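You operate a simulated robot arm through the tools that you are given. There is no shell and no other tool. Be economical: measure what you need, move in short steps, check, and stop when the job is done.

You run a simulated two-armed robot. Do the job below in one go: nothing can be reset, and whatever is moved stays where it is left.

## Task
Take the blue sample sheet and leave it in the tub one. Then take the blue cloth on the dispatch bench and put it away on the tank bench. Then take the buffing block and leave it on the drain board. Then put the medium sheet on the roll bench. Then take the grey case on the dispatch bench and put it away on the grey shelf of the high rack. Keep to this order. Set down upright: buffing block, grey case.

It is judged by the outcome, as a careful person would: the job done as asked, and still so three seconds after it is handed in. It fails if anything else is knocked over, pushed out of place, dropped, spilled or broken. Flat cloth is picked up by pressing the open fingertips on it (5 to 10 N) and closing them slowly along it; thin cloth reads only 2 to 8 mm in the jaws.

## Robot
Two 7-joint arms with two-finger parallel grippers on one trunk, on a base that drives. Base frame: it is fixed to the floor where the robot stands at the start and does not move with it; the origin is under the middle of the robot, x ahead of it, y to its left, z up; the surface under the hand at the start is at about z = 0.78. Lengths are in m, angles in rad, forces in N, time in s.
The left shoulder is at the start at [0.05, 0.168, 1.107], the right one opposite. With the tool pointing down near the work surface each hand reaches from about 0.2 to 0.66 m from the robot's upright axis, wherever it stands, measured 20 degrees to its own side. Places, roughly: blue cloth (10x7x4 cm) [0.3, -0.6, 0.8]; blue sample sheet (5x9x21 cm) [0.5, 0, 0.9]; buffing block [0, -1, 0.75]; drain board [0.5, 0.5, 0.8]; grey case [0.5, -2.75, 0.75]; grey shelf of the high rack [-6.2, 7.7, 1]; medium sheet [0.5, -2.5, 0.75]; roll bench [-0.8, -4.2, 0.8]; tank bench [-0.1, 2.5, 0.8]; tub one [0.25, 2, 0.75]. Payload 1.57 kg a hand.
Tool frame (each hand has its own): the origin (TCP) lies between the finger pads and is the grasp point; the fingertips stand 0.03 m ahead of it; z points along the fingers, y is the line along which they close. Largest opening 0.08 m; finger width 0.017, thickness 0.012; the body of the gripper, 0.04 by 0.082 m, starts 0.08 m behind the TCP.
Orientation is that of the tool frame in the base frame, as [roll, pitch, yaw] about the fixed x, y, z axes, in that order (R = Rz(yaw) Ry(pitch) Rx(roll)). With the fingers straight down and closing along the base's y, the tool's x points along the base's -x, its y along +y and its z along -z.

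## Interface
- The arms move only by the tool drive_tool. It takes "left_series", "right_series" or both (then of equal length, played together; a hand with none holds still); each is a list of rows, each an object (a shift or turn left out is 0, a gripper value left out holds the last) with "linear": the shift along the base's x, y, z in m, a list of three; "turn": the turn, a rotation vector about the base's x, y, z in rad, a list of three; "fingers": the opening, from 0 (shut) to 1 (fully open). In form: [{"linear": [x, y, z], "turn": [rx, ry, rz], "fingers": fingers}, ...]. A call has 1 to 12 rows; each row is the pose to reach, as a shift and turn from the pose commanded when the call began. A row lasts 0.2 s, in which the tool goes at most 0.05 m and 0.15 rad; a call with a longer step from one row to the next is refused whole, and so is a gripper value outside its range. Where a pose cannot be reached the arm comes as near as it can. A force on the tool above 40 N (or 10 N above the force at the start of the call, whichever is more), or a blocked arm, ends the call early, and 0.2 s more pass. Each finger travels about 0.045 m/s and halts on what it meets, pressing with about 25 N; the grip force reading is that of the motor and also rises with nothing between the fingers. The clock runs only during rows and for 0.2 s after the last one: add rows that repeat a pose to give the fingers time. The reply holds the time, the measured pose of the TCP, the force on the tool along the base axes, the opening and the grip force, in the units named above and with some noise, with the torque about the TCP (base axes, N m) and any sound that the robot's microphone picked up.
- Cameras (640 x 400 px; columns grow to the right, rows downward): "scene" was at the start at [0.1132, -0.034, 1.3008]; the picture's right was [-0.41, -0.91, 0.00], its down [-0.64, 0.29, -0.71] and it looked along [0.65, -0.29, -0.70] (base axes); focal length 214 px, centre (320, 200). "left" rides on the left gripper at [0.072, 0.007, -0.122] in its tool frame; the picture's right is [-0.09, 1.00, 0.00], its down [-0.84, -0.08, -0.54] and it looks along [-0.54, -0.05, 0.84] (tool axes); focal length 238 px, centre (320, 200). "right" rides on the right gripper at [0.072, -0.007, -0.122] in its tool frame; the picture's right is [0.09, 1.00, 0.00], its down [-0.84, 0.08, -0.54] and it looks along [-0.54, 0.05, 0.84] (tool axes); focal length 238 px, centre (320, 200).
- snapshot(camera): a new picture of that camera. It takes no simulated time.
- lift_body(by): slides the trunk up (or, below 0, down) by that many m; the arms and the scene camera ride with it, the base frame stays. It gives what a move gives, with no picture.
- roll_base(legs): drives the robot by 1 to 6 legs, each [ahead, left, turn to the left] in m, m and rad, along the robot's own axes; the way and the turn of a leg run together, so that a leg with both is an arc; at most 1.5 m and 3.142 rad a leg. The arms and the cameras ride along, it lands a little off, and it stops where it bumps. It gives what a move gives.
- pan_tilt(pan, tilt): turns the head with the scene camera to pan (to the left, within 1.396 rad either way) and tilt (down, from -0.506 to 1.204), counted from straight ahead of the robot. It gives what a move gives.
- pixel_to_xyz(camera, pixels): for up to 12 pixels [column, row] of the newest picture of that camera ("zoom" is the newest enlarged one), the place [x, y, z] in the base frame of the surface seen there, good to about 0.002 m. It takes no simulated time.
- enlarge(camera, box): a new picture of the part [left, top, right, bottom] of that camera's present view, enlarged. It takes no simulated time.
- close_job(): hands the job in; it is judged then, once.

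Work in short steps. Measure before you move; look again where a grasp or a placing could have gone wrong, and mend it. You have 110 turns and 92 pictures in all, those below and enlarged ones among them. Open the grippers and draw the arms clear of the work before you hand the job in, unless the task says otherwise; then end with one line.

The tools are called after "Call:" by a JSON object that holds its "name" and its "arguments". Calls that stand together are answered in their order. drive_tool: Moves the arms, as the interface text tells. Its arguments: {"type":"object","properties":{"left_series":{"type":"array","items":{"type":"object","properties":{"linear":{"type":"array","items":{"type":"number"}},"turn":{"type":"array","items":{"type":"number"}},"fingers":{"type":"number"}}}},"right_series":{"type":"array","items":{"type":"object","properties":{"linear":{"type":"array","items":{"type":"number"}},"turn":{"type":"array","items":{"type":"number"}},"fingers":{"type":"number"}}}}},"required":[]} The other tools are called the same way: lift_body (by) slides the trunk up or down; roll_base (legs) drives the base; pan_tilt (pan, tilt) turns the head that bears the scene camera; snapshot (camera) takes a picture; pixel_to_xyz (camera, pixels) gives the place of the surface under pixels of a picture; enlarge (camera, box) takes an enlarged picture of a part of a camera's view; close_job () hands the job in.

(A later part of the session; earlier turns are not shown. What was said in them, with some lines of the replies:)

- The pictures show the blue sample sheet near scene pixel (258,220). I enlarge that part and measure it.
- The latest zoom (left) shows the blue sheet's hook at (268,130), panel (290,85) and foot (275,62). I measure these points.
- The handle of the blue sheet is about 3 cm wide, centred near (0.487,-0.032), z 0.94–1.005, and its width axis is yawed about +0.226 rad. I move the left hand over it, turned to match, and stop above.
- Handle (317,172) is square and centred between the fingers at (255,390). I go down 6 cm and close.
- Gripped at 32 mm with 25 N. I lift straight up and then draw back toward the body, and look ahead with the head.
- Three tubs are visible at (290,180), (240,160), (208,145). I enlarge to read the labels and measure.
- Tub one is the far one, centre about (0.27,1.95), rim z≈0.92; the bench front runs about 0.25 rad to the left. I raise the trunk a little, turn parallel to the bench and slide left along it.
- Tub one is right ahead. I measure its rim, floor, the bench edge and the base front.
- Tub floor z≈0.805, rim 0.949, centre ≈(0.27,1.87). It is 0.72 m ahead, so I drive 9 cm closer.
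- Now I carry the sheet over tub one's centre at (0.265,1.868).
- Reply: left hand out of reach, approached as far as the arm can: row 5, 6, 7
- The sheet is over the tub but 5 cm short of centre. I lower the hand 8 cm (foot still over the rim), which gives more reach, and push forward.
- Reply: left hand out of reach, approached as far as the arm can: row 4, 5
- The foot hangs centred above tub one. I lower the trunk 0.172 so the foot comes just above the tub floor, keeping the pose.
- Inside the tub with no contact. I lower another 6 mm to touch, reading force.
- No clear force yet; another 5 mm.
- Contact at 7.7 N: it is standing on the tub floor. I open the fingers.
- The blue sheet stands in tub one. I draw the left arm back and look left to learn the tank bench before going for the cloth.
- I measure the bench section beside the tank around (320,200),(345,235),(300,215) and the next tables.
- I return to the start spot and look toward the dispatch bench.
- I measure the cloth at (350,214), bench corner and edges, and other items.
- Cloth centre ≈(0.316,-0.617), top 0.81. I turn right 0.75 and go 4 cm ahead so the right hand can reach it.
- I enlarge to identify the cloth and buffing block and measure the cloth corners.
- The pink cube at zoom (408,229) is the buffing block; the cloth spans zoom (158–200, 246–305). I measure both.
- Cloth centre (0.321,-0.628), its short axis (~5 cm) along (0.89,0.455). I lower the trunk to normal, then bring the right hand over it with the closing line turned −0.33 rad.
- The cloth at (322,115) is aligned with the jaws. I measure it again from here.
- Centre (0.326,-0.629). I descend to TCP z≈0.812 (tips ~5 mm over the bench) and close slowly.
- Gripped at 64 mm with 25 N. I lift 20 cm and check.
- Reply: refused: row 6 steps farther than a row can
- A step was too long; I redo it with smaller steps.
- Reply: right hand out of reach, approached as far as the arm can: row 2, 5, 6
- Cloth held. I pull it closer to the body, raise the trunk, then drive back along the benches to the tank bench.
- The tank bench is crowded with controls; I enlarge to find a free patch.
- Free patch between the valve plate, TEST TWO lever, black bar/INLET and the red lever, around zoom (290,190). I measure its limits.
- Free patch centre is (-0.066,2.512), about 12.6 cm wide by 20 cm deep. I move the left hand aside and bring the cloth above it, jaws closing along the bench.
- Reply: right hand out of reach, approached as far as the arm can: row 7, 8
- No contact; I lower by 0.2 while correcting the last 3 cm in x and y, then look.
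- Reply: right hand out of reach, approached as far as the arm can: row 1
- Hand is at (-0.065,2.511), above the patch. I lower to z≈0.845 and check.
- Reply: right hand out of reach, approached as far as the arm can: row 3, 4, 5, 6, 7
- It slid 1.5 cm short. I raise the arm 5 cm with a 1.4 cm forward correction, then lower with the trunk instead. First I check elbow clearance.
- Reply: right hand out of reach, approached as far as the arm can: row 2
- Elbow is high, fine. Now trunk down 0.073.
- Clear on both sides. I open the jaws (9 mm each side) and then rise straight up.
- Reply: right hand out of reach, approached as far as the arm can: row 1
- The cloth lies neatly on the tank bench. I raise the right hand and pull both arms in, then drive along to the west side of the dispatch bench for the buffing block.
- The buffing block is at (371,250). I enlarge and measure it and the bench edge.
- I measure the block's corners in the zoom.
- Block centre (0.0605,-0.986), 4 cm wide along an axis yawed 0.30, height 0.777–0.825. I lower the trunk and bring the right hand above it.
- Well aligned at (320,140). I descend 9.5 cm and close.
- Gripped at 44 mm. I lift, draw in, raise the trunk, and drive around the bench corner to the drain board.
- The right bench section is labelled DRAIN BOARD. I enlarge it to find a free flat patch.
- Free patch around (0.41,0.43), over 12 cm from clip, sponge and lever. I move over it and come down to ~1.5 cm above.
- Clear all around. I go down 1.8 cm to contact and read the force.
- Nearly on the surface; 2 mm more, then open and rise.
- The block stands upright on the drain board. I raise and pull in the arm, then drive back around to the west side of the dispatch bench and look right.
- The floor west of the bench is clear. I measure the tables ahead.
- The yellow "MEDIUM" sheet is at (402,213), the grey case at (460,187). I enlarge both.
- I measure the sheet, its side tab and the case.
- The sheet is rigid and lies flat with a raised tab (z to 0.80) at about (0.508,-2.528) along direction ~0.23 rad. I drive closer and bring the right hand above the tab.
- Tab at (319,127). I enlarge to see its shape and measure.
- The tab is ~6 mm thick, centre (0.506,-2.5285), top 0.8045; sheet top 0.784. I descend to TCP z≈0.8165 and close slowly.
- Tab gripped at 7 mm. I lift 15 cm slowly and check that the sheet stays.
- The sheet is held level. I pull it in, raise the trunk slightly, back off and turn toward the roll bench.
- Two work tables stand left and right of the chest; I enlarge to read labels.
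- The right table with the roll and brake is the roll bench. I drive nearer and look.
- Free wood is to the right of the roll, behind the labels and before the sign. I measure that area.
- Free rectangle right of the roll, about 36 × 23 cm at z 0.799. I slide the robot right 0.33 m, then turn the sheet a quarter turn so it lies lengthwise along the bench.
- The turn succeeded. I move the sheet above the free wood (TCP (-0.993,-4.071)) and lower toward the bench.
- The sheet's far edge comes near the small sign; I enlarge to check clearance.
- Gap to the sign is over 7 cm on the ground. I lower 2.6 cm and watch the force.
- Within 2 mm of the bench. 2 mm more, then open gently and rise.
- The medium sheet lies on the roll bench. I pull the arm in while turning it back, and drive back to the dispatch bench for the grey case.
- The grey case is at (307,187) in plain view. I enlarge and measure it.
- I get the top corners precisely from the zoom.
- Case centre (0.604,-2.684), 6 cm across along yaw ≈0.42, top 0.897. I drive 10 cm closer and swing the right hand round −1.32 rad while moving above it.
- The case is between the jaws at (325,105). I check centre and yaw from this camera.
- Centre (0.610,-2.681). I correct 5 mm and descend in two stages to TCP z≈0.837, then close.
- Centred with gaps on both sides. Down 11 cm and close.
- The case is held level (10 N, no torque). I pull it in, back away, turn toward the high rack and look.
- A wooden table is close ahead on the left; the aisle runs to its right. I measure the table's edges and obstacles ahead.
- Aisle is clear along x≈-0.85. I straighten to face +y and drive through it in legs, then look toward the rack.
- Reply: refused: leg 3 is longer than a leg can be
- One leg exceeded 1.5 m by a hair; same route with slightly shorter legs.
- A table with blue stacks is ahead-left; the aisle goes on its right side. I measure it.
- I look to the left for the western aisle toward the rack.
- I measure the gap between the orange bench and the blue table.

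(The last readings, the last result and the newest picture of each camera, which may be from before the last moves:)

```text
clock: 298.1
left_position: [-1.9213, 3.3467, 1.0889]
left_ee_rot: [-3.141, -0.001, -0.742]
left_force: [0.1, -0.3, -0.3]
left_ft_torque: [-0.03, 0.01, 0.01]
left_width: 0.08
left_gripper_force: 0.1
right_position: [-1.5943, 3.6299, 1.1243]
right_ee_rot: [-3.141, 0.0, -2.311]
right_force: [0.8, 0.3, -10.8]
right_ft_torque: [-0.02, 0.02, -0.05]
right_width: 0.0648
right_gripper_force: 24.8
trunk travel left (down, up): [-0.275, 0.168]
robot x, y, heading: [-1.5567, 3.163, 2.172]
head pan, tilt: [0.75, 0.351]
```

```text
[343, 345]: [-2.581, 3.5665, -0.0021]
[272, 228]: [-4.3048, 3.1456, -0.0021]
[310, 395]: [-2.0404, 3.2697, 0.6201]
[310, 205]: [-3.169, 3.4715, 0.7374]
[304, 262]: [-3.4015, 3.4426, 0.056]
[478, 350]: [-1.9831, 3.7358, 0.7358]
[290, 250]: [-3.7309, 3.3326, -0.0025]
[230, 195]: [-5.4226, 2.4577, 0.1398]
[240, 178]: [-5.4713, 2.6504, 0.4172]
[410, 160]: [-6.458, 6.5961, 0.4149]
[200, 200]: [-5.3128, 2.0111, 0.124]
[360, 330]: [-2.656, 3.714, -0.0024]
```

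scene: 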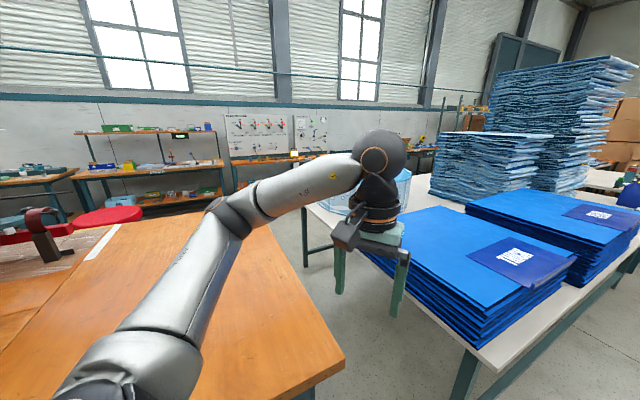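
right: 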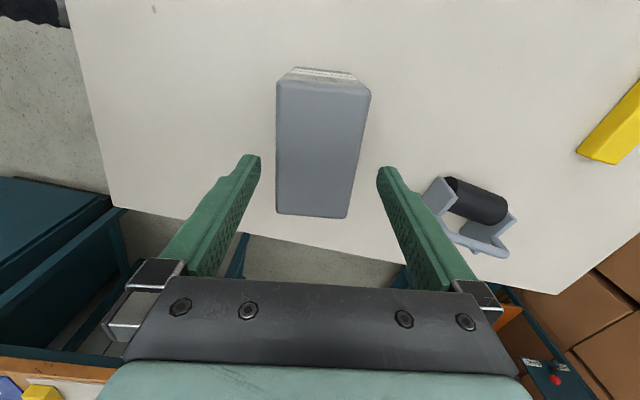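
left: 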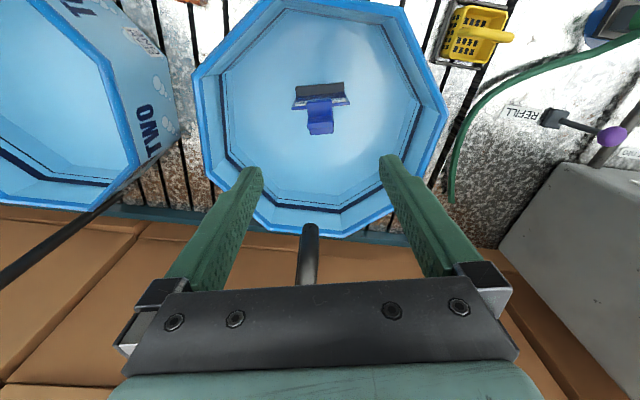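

The gap there is only ~0.5 m, too narrow. I go back and take the wide gap (1.6 m) south of the orange bench, to reach the western aisle.

Call:
{"name": "roll_base", "arguments": {"legs": [[-0.09, -0.23, 0], [-1.35, 0.5, 0], [-1.35, 0.5, 0], [0, 0, 1.2], [1.1, 0, 0]]}}

Call:
{"name": "pan_tilt", "arguments": {"pan": -0.2, "tilt": 0.35}}

Call:
{"name": "snapshot", "arguments": {"camera": "scene"}}

```text
clock: 322.4
left_position: [-1.9751, -0.0747, 1.0881]
left_ee_rot: [-3.141, 0.001, 0.442]
left_force: [0.2, -0.9, -0.6]
left_ft_torque: [0.0, -0.01, 0.01]
left_width: 0.0801
left_gripper_force: 0.0
right_position: [-2.1151, 0.3356, 1.1237]
right_ee_rot: [-3.14, 0.0, -1.128]
right_force: [-0.4, 0.5, -10.4]
right_ft_torque: [0.01, -0.04, 0.02]
right_width: 0.0648
right_gripper_force: 24.7
trunk travel left (down, up): [-0.275, 0.168]
robot x, y, heading: [-1.6612, 0.1907, -2.924]
head pan, tilt: [0.75, 0.351]
```

```text
clock: 323.6
left_position: [-1.9767, -0.0737, 1.0878]
left_ee_rot: [3.141, 0.0, 0.443]
left_force: [-0.7, -0.3, 0.2]
left_ft_torque: [0.02, 0.02, 0.0]
left_width: 0.0799
left_gripper_force: 0.0
right_position: [-2.1152, 0.336, 1.1243]
right_ee_rot: [-3.14, 0.0, -1.13]
right_force: [1.0, 0.5, -10.7]
right_ft_torque: [-0.03, -0.05, -0.02]
right_width: 0.0649
right_gripper_force: 24.8
trunk travel left (down, up): [-0.275, 0.168]
robot x, y, heading: [-1.6668, 0.1955, -2.93]
head pan, tilt: [-0.201, 0.351]
```

```text
19 pictures are left
```

scene: 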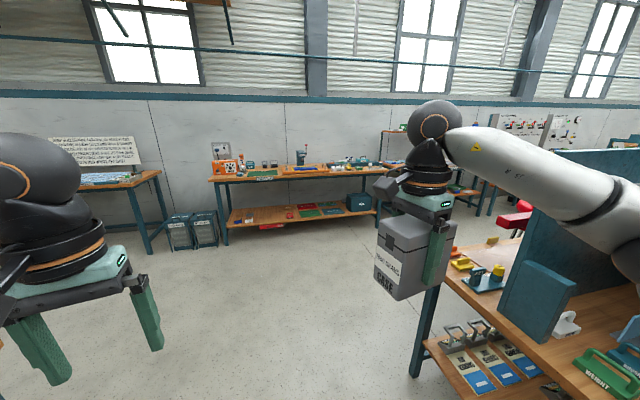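

I measure the bench corner, panel, stool and wall bench distances.

Call:
{"name": "pixel_to_xyz", "arguments": {"camera": "scene", "pixels": [[416, 372], [440, 285], [560, 360], [545, 280], [515, 222], [470, 240], [375, 240], [230, 240], [330, 250], [505, 205], [600, 200]]}}

```text
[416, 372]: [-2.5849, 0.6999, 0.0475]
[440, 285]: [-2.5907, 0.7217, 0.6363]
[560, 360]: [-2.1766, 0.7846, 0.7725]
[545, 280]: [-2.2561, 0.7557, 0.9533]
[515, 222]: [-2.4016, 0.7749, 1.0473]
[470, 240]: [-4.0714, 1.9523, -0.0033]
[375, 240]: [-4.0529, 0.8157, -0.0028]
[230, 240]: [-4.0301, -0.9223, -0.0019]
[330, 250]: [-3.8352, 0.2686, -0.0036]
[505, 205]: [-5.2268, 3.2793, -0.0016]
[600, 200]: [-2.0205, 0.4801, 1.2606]
```

The western aisle is about 1.8 m wide. I drive west past the bench corner, turn north along the aisle, go 1 m and look.

Call:
{"name": "roll_base", "arguments": {"legs": [[1.0, 0, 0], [0.77, 0, 0], [0, 0, -1.53], [1.0, 0, 0]]}}

Call:
{"name": "pan_tilt", "arguments": {"pan": 0.0, "tilt": 0.25}}

Call:
{"name": "snapshot", "arguments": {"camera": "scene"}}

```text
clock: 341.2
left_position: [-3.9504, 1.0808, 1.0883]
left_ee_rot: [-3.141, 0.001, -1.084]
left_force: [-0.3, -1.0, -0.7]
left_ft_torque: [0.02, 0.04, 0.01]
left_width: 0.0803
left_gripper_force: 0.0
right_position: [-3.5477, 1.2377, 1.1234]
right_ee_rot: [-3.141, 0.0, -2.655]
right_force: [-0.3, 0.4, -10.7]
right_ft_torque: [0.01, 0.05, -0.04]
right_width: 0.0648
right_gripper_force: 25.2
trunk travel left (down, up): [-0.275, 0.168]
robot x, y, heading: [-3.6675, 0.7811, 1.835]
head pan, tilt: [-0.201, 0.351]
```

```text
clock: 341.9
left_position: [-3.9512, 1.0799, 1.0886]
left_ee_rot: [3.141, 0.0, -1.086]
left_force: [-0.1, -0.9, -0.3]
left_ft_torque: [0.03, 0.01, 0.01]
left_width: 0.0797
left_gripper_force: 0.0
right_position: [-3.547, 1.239, 1.123]
right_ee_rot: [-3.14, 0.002, -2.656]
right_force: [-0.8, 0.4, -10.3]
right_ft_torque: [-0.01, 0.01, 0.0]
right_width: 0.0648
right_gripper_force: 24.7
trunk travel left (down, up): [-0.275, 0.168]
robot x, y, heading: [-3.6643, 0.7848, 1.832]
head pan, tilt: [0.0, 0.25]
```

```text
18 pictures are left
```

scene: 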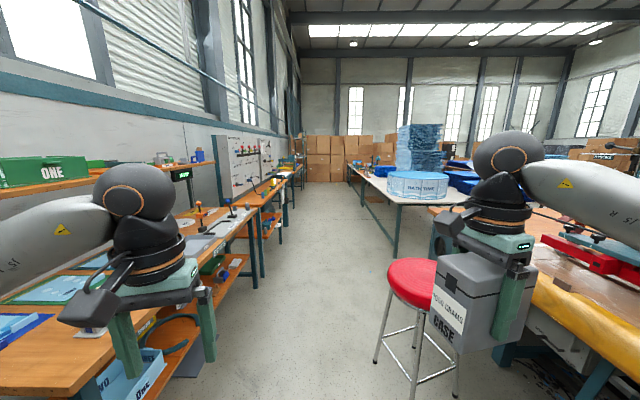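

The aisle is visible; the red stool stands at right (415,280). I measure the stool, left bench edge and aisle.

Call:
{"name": "pixel_to_xyz", "arguments": {"camera": "scene", "pixels": [[376, 360], [388, 290], [415, 285], [245, 225], [190, 285], [255, 282], [283, 228], [303, 165], [392, 252], [365, 205], [330, 182], [295, 140]]}}

Call:
{"name": "enlarge", "arguments": {"camera": "scene", "box": [240, 110, 400, 210]}}

```text
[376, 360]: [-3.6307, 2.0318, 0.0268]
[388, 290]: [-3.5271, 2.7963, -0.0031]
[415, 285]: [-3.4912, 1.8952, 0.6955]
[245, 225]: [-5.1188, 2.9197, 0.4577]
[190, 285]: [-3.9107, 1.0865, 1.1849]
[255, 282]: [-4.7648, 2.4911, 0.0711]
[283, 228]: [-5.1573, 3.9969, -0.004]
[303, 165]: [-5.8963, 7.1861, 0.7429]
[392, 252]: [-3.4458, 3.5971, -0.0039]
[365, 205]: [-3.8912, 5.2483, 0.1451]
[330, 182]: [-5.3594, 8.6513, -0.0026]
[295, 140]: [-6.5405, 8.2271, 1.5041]
```

```text
4.00 times, centred on (320, 160) of scene
```

zoom: 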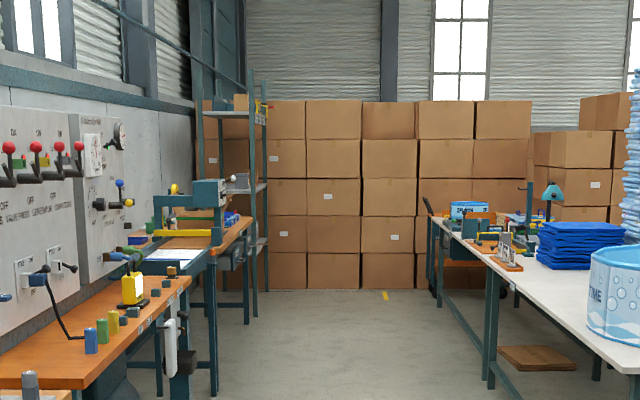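

Stool leaves room if I keep left by 0.2 m. I drive along the aisle up to the rack's neighbourhood.

Call:
{"name": "roll_base", "arguments": {"legs": [[0.5, 0.2, 0], [1.45, 0, 0], [1.45, -0.1, 0], [1.45, -0.2, 0], [1.2, -0.1, 0]]}}

Call:
{"name": "pan_tilt", "arguments": {"pan": 0.6, "tilt": 0.3}}

Call:
{"name": "snapshot", "arguments": {"camera": "scene"}}

```text
clock: 371.1
left_position: [-5.3088, 6.9643, 1.0888]
left_ee_rot: [-3.141, 0.001, -1.09]
left_force: [-0.2, -0.3, 0.3]
left_ft_torque: [0.05, 0.01, 0.03]
left_width: 0.0802
left_gripper_force: 0.0
right_position: [-4.9043, 7.1181, 1.1236]
right_ee_rot: [-3.14, -0.001, -2.662]
right_force: [-0.1, -0.6, -10.0]
right_ft_torque: [-0.03, 0.05, 0.01]
right_width: 0.0649
right_gripper_force: 24.8
trunk travel left (down, up): [-0.275, 0.168]
robot x, y, heading: [-5.0279, 6.6648, 1.828]
head pan, tilt: [0.0, 0.25]
```

```text
clock: 372.1
left_position: [-5.3097, 6.9641, 1.088]
left_ee_rot: [-3.141, 0.001, -1.092]
left_force: [0.3, -1.0, -0.6]
left_ft_torque: [0.01, -0.01, 0.02]
left_width: 0.08
left_gripper_force: 0.2
right_position: [-4.9038, 7.1179, 1.1243]
right_ee_rot: [-3.139, 0.003, -2.662]
right_force: [-0.3, -0.2, -10.8]
right_ft_torque: [-0.03, 0.05, 0.01]
right_width: 0.0647
right_gripper_force: 25.0
trunk travel left (down, up): [-0.275, 0.168]
robot x, y, heading: [-5.0322, 6.6634, 1.828]
head pan, tilt: [0.6, 0.3]
```

```text
16 pictures are left
```

scene: 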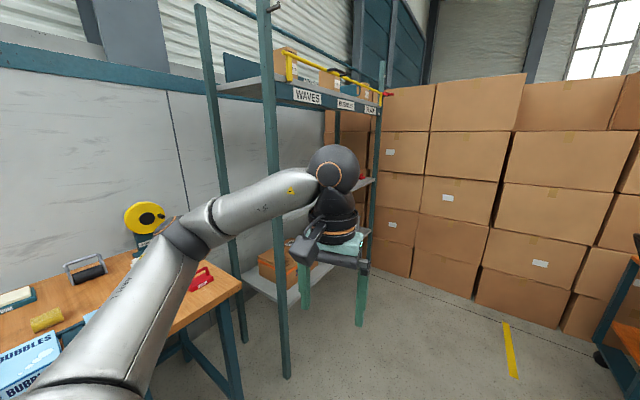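

The rack has several shelves; I move in front of it and turn to face it.

Call:
{"name": "roll_base", "arguments": {"legs": [[0.85, 0, 0], [0, 0, 1.56]]}}

Call:
{"name": "pan_tilt", "arguments": {"pan": 0.0, "tilt": 0.3}}

Call:
{"name": "snapshot", "arguments": {"camera": "scene"}}

```text
clock: 380.4
left_position: [-5.5381, 7.1954, 1.089]
left_ee_rot: [3.14, -0.002, 0.48]
left_force: [0.5, -0.2, -0.1]
left_ft_torque: [-0.03, -0.01, 0.0]
left_width: 0.0797
left_gripper_force: 0.1
right_position: [-5.6914, 7.6001, 1.1235]
right_ee_rot: [-3.14, 0.002, -1.093]
right_force: [0.7, -0.6, -10.3]
right_ft_torque: [-0.03, -0.02, 0.02]
right_width: 0.065
right_gripper_force: 25.0
trunk travel left (down, up): [-0.275, 0.168]
robot x, y, heading: [-5.2392, 7.4756, -2.886]
head pan, tilt: [0.6, 0.3]
```

```text
clock: 381.4
left_position: [-5.5378, 7.1971, 1.0881]
left_ee_rot: [3.141, 0.002, 0.48]
left_force: [0.7, 0.9, -0.8]
left_ft_torque: [0.01, -0.02, -0.01]
left_width: 0.08
left_gripper_force: 0.1
right_position: [-5.6926, 7.6009, 1.1237]
right_ee_rot: [-3.14, 0.002, -1.093]
right_force: [0.1, -0.9, -9.6]
right_ft_torque: [-0.02, -0.01, -0.03]
right_width: 0.065
right_gripper_force: 24.9
trunk travel left (down, up): [-0.275, 0.168]
robot x, y, heading: [-5.2358, 7.476, -2.887]
head pan, tilt: [0.0, 0.3]
```

```text
15 pictures are left
```

scene: 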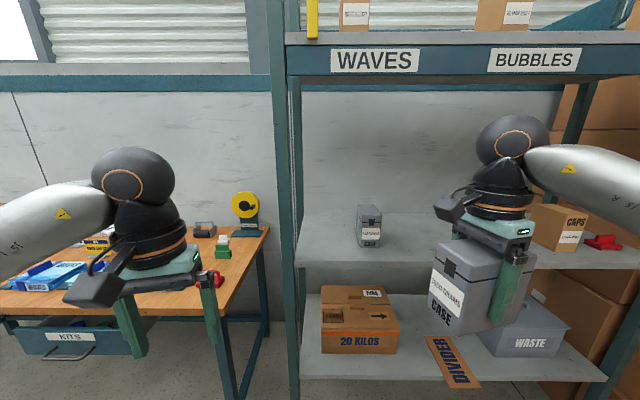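

The middle grey shelf holds a small case at (370,225) and a CAPS box at (560,225), free between. I measure shelf height, front edge and the shelf above.

Call:
{"name": "pixel_to_xyz", "arguments": {"camera": "scene", "pixels": [[330, 262], [410, 255], [400, 225], [420, 215], [345, 220], [370, 205], [375, 240], [400, 72], [400, 85], [540, 245], [545, 262], [590, 262]]}}

```text
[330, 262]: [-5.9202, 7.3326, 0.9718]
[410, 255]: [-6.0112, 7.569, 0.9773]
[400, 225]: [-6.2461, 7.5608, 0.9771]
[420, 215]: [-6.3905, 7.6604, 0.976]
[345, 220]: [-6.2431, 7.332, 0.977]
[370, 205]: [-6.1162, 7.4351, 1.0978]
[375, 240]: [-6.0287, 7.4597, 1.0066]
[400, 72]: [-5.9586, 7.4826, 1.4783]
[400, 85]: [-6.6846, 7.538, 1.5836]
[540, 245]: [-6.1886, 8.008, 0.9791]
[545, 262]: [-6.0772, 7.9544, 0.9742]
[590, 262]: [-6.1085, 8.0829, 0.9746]
```

Shelf top z=0.977, upper beam bottom ≈1.475. I measure my own wrist's height over the TCP (z 1.124).

Call:
{"name": "pixel_to_xyz", "arguments": {"camera": "scene", "pixels": [[510, 118], [510, 135], [490, 165], [560, 165], [600, 165], [400, 60], [400, 45], [500, 60], [640, 190], [545, 130]]}}

```text
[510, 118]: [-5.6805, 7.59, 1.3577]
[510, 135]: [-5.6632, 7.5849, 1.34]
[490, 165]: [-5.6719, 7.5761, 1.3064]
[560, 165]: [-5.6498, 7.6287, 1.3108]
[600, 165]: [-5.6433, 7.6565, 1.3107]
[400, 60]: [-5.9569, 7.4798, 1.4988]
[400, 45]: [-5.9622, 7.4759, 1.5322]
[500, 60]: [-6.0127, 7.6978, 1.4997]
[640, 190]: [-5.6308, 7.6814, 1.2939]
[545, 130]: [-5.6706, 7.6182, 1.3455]
```

Wrist top is only 0.24 m above TCP, so it fits under the upper beam. I drive 0.26 ahead and 0.25 right, and square the case to the shelf.

Call:
{"name": "roll_base", "arguments": {"legs": [[0, -0.25, 0], [0.24, 0, 0]]}}

Call:
{"name": "drive_tool", "arguments": {"right_series": [{"turn": [0, 0, -0.12]}, {"turn": [0, 0, -0.226]}, {"turn": [0, 0, -0.226]}]}}

Call:
{"name": "snapshot", "arguments": {"camera": "scene"}}

```text
clock: 385.6
left_position: [-5.8354, 7.3775, 1.0878]
left_ee_rot: [3.141, -0.001, 0.475]
left_force: [-0.6, -0.8, 0.3]
left_ft_torque: [-0.01, 0.02, -0.04]
left_width: 0.0799
left_gripper_force: 0.1
right_position: [-5.9877, 7.7833, 1.1225]
right_ee_rot: [-3.138, 0.002, -1.095]
right_force: [-0.4, 0.2, -10.6]
right_ft_torque: [-0.05, -0.08, 0.01]
right_width: 0.0648
right_gripper_force: 25.3
trunk travel left (down, up): [-0.275, 0.168]
robot x, y, heading: [-5.534, 7.6562, -2.891]
head pan, tilt: [0.0, 0.3]
```

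```text
clock: 386.4
left_position: [-5.8342, 7.378, 1.0883]
left_ee_rot: [3.14, -0.001, 0.476]
left_force: [0.6, -0.7, -0.2]
left_ft_torque: [0.01, 0.02, 0.0]
left_width: 0.08
left_gripper_force: 0.0
right_position: [-5.9867, 7.7845, 1.1235]
right_ee_rot: [-3.138, 0.002, -1.323]
right_force: [0.2, -0.1, -9.9]
right_ft_torque: [-0.04, -0.02, -0.01]
right_width: 0.0647
right_gripper_force: 25.2
trunk travel left (down, up): [-0.275, 0.168]
robot x, y, heading: [-5.5318, 7.6552, -2.893]
head pan, tilt: [0.0, 0.3]
```

```text
14 pictures are left
```

scene: 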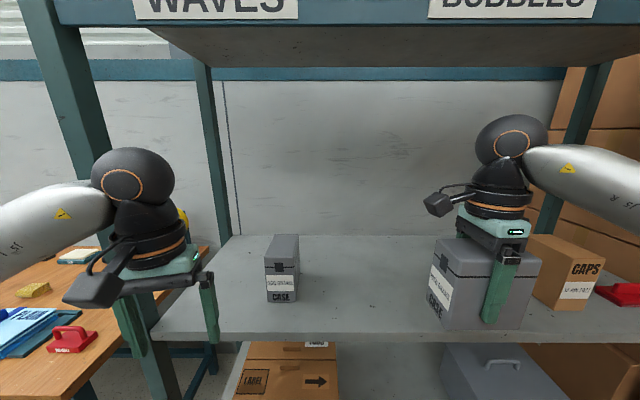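

Clear view: free shelf between the small case and CAPS box. I move the case over the spot (-6.13,7.67), staying 9 cm above the shelf.

Call:
{"name": "drive_tool", "arguments": {"right_series": [{"linear": [-0.02, -0.03, 0]}, {"linear": [-0.045, -0.06, 0]}, {"linear": [-0.07, -0.085, 0]}, {"linear": [-0.1, -0.1, 0]}, {"linear": [-0.125, -0.11, 0]}, {"linear": [-0.143, -0.1145, 0]}, {"linear": [-0.143, -0.1145, 0]}]}}

Call:
{"name": "snapshot", "arguments": {"camera": "scene"}}

```text
clock: 388.0
left_position: [-5.833, 7.3792, 1.0888]
left_ee_rot: [-3.141, -0.001, 0.477]
left_force: [-0.7, 0.1, 0.1]
left_ft_torque: [-0.01, -0.01, 0.0]
left_width: 0.0801
left_gripper_force: 0.0
right_position: [-6.1301, 7.6698, 1.1224]
right_ee_rot: [-3.14, 0.001, -1.321]
right_force: [0.2, 0.9, -10.4]
right_ft_torque: [-0.04, -0.02, -0.03]
right_width: 0.0648
right_gripper_force: 25.0
trunk travel left (down, up): [-0.275, 0.168]
robot x, y, heading: [-5.5338, 7.6602, -2.893]
head pan, tilt: [0.0, 0.3]
```

```text
13 pictures are left
```

scene: 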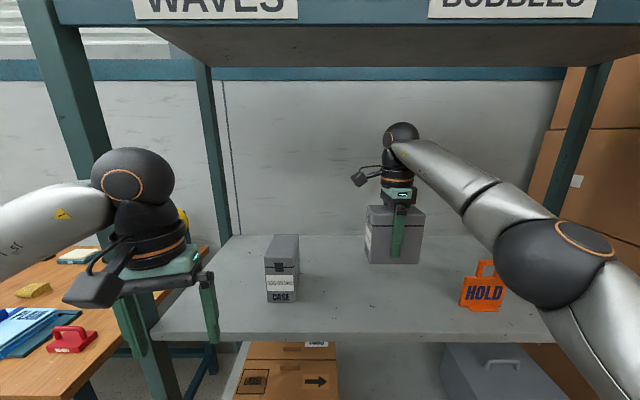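

An orange HOLD tag became visible at (482,290); I check its place and my elbow's clearance to it and the shelf.

Call:
{"name": "pixel_to_xyz", "arguments": {"camera": "scene", "pixels": [[482, 292], [482, 308], [465, 285], [520, 300], [545, 270], [500, 240], [590, 290], [395, 300], [370, 320], [395, 265], [282, 245]]}}

Call:
{"name": "enlarge", "arguments": {"camera": "scene", "box": [350, 180, 560, 340]}}

```text
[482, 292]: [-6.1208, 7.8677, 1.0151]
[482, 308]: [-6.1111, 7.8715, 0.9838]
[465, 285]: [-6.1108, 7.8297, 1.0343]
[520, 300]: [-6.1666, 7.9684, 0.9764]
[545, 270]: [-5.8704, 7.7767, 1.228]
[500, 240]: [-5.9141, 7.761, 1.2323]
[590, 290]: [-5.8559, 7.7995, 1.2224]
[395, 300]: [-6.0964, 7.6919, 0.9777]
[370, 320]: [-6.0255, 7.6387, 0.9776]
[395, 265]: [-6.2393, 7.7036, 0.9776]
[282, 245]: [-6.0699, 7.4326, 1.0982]
```

```text
2.50 times, centred on (455, 260) of scene
```

zoom: 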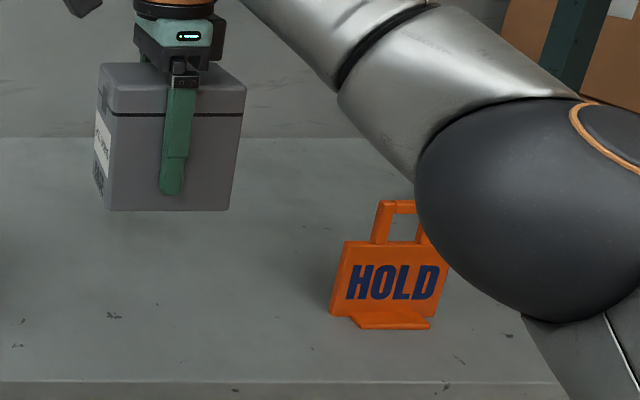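

The tag stands untouched, 8 cm from the case's place; the forearm passes well above it. I lower 8 cm, checking.

Call:
{"name": "drive_tool", "arguments": {"right_series": [{"linear": [0, 0, -0.03]}, {"linear": [0, 0, -0.06]}, {"linear": [0, 0, -0.078]}, {"linear": [0, 0, -0.083]}, {"linear": [0, 0, -0.083]}]}}

Call:
{"name": "snapshot", "arguments": {"camera": "scene"}}

```text
clock: 389.2
left_position: [-5.8347, 7.3779, 1.0886]
left_ee_rot: [-3.141, 0.0, 0.477]
left_force: [0.0, 0.4, -0.2]
left_ft_torque: [-0.02, 0.03, 0.03]
left_width: 0.0801
left_gripper_force: 0.0
right_position: [-6.1296, 7.672, 1.04]
right_ee_rot: [-3.139, 0.001, -1.322]
right_force: [1.5, 0.8, -9.9]
right_ft_torque: [-0.02, -0.03, 0.0]
right_width: 0.0651
right_gripper_force: 24.7
trunk travel left (down, up): [-0.275, 0.168]
robot x, y, heading: [-5.5328, 7.6561, -2.893]
head pan, tilt: [0.0, 0.3]
```

```text
11 pictures are left
```

scene: 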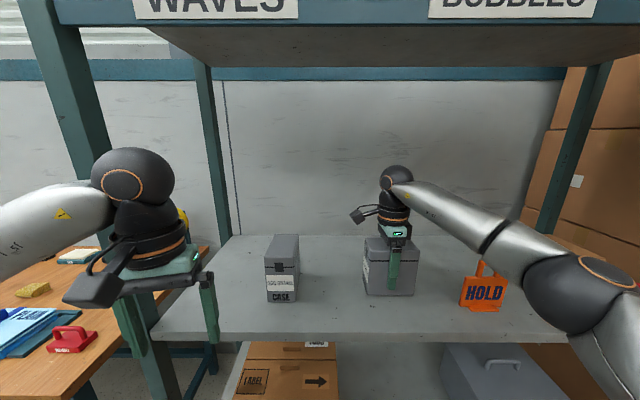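

Nearly there; lower 6 mm more in small steps to touch down.

Call:
{"name": "drive_tool", "arguments": {"right_series": [{"linear": [0, 0, -0.003]}, {"linear": [0, 0, -0.006]}, {"linear": [0, 0, -0.006]}]}}

Call:
{"name": "pixel_to_xyz", "arguments": {"camera": "scene", "pixels": [[570, 325], [530, 290], [560, 270], [610, 330], [500, 265]]}}

```text
clock: 390.0
left_position: [-5.8332, 7.3784, 1.0886]
left_ee_rot: [3.141, -0.001, 0.478]
left_force: [-0.5, -0.2, 0.7]
left_ft_torque: [0.01, 0.01, 0.02]
left_width: 0.08
left_gripper_force: 0.1
right_position: [-6.1302, 7.6722, 1.0347]
right_ee_rot: [-3.142, 0.001, -1.322]
right_force: [-0.9, 0.5, -3.1]
right_ft_torque: [0.31, 0.35, 0.01]
right_width: 0.0649
right_gripper_force: 24.8
trunk travel left (down, up): [-0.275, 0.168]
robot x, y, heading: [-5.5367, 7.6578, -2.893]
head pan, tilt: [0.0, 0.3]
```

```text
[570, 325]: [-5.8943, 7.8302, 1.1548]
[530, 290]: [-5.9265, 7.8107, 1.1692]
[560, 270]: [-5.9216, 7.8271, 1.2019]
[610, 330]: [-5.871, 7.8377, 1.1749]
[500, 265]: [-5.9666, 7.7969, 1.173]
```

The shelf now carries most of the weight. 1.5 mm more, then open the jaws fully.

Call:
{"name": "drive_tool", "arguments": {"right_series": [{"linear": [0, 0, -0.0015]}, {"linear": [0, 0, -0.0015], "fingers": 0.9}, {"linear": [0, 0, -0.0015], "fingers": 1}, {"linear": [0, 0, -0.0015], "fingers": 1}, {"linear": [0, 0, -0.0015], "fingers": 1}, {"linear": [0, 0, -0.0015], "fingers": 1}]}}

Call:
{"name": "snapshot", "arguments": {"camera": "right"}}

```text
clock: 391.4
left_position: [-5.8327, 7.3792, 1.087]
left_ee_rot: [-3.139, 0.001, 0.477]
left_force: [0.2, 0.6, -0.1]
left_ft_torque: [0.0, 0.0, 0.01]
left_width: 0.08
left_gripper_force: 0.0
right_position: [-6.1301, 7.6703, 1.0333]
right_ee_rot: [-3.14, 0.001, -1.32]
right_force: [-0.1, -0.5, -0.5]
right_ft_torque: [0.0, 0.0, 0.01]
right_width: 0.0801
right_gripper_force: 0.1
trunk travel left (down, up): [-0.275, 0.168]
robot x, y, heading: [-5.5387, 7.6566, -2.895]
head pan, tilt: [0.0, 0.3]
```

```text
10 pictures are left
```

right: 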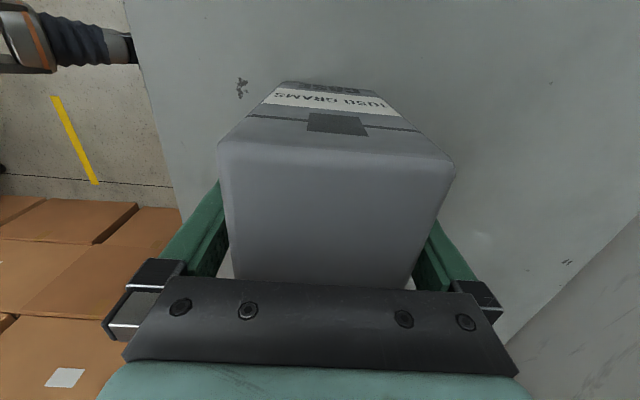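

Released freely. I rise 12.5 cm straight up (wrist stays under the beam), then draw back out.

Call:
{"name": "drive_tool", "arguments": {"right_series": [{"linear": [0, 0, 0.025]}, {"linear": [0, 0, 0.055]}, {"linear": [0, 0, 0.09]}, {"linear": [0, 0, 0.125]}, {"linear": [0, 0, 0.125]}, {"linear": [0.04, 0.03, 0.125]}, {"linear": [0.08, 0.06, 0.125]}, {"linear": [0.12, 0.085, 0.125]}, {"linear": [0.16, 0.1, 0.125]}, {"linear": [0.2, 0.11, 0.125]}]}}

Call:
{"name": "roll_base", "arguments": {"legs": [[-0.3, 0, 0]]}}

Call:
{"name": "snapshot", "arguments": {"camera": "scene"}}

```text
clock: 393.6
left_position: [-5.8343, 7.3793, 1.0887]
left_ee_rot: [3.141, 0.001, 0.477]
left_force: [-0.3, -0.3, 0.5]
left_ft_torque: [0.03, 0.03, 0.03]
left_width: 0.0803
left_gripper_force: 0.2
right_position: [-5.9282, 7.78, 1.1596]
right_ee_rot: [-3.14, 0.002, -1.321]
right_force: [0.6, 0.6, 0.2]
right_ft_torque: [0.03, 0.01, -0.01]
right_width: 0.08
right_gripper_force: 0.0
right hand out of reach, approached as far as the arm can: row 4, 5
trunk travel left (down, up): [-0.275, 0.168]
robot x, y, heading: [-5.5329, 7.6565, -2.892]
head pan, tilt: [0.0, 0.3]
```

```text
clock: 395.7
left_position: [-5.5413, 7.4533, 1.0898]
left_ee_rot: [3.14, 0.001, 0.473]
left_force: [0.6, -0.5, 0.2]
left_ft_torque: [0.04, 0.0, -0.01]
left_width: 0.0797
left_gripper_force: 0.1
right_position: [-5.6364, 7.8545, 1.1585]
right_ee_rot: [-3.139, 0.002, -1.324]
right_force: [0.2, 0.3, -0.4]
right_ft_torque: [0.0, 0.03, 0.04]
right_width: 0.0799
right_gripper_force: 0.1
trunk travel left (down, up): [-0.275, 0.168]
robot x, y, heading: [-5.2394, 7.7318, -2.896]
head pan, tilt: [0.0, 0.3]
```

```text
9 pictures are left
```

scene: 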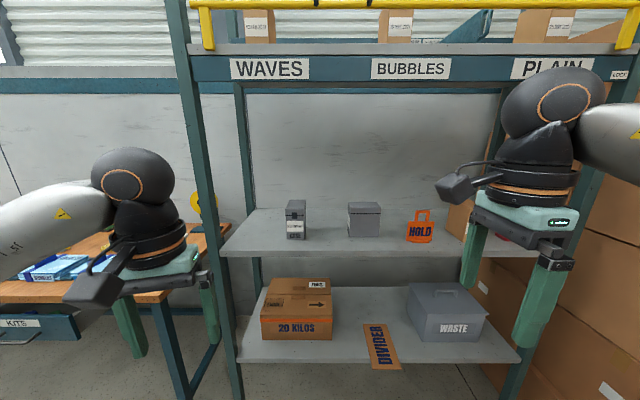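

The grey case stands upright on the grey shelf at (364,220) and nothing around it has moved. The grippers are open and the arms are clear, so I hand the job in.

Call:
{"name": "close_job", "arguments": {}}

```text
The job is handed in.
```

All five items were moved in the order asked and the job is handed in: blue sample sheet in tub one, blue cloth on the tank bench, buffing block upright on the drain board, medium sheet on the roll bench, and grey case upright on the grey shelf of the high rack.
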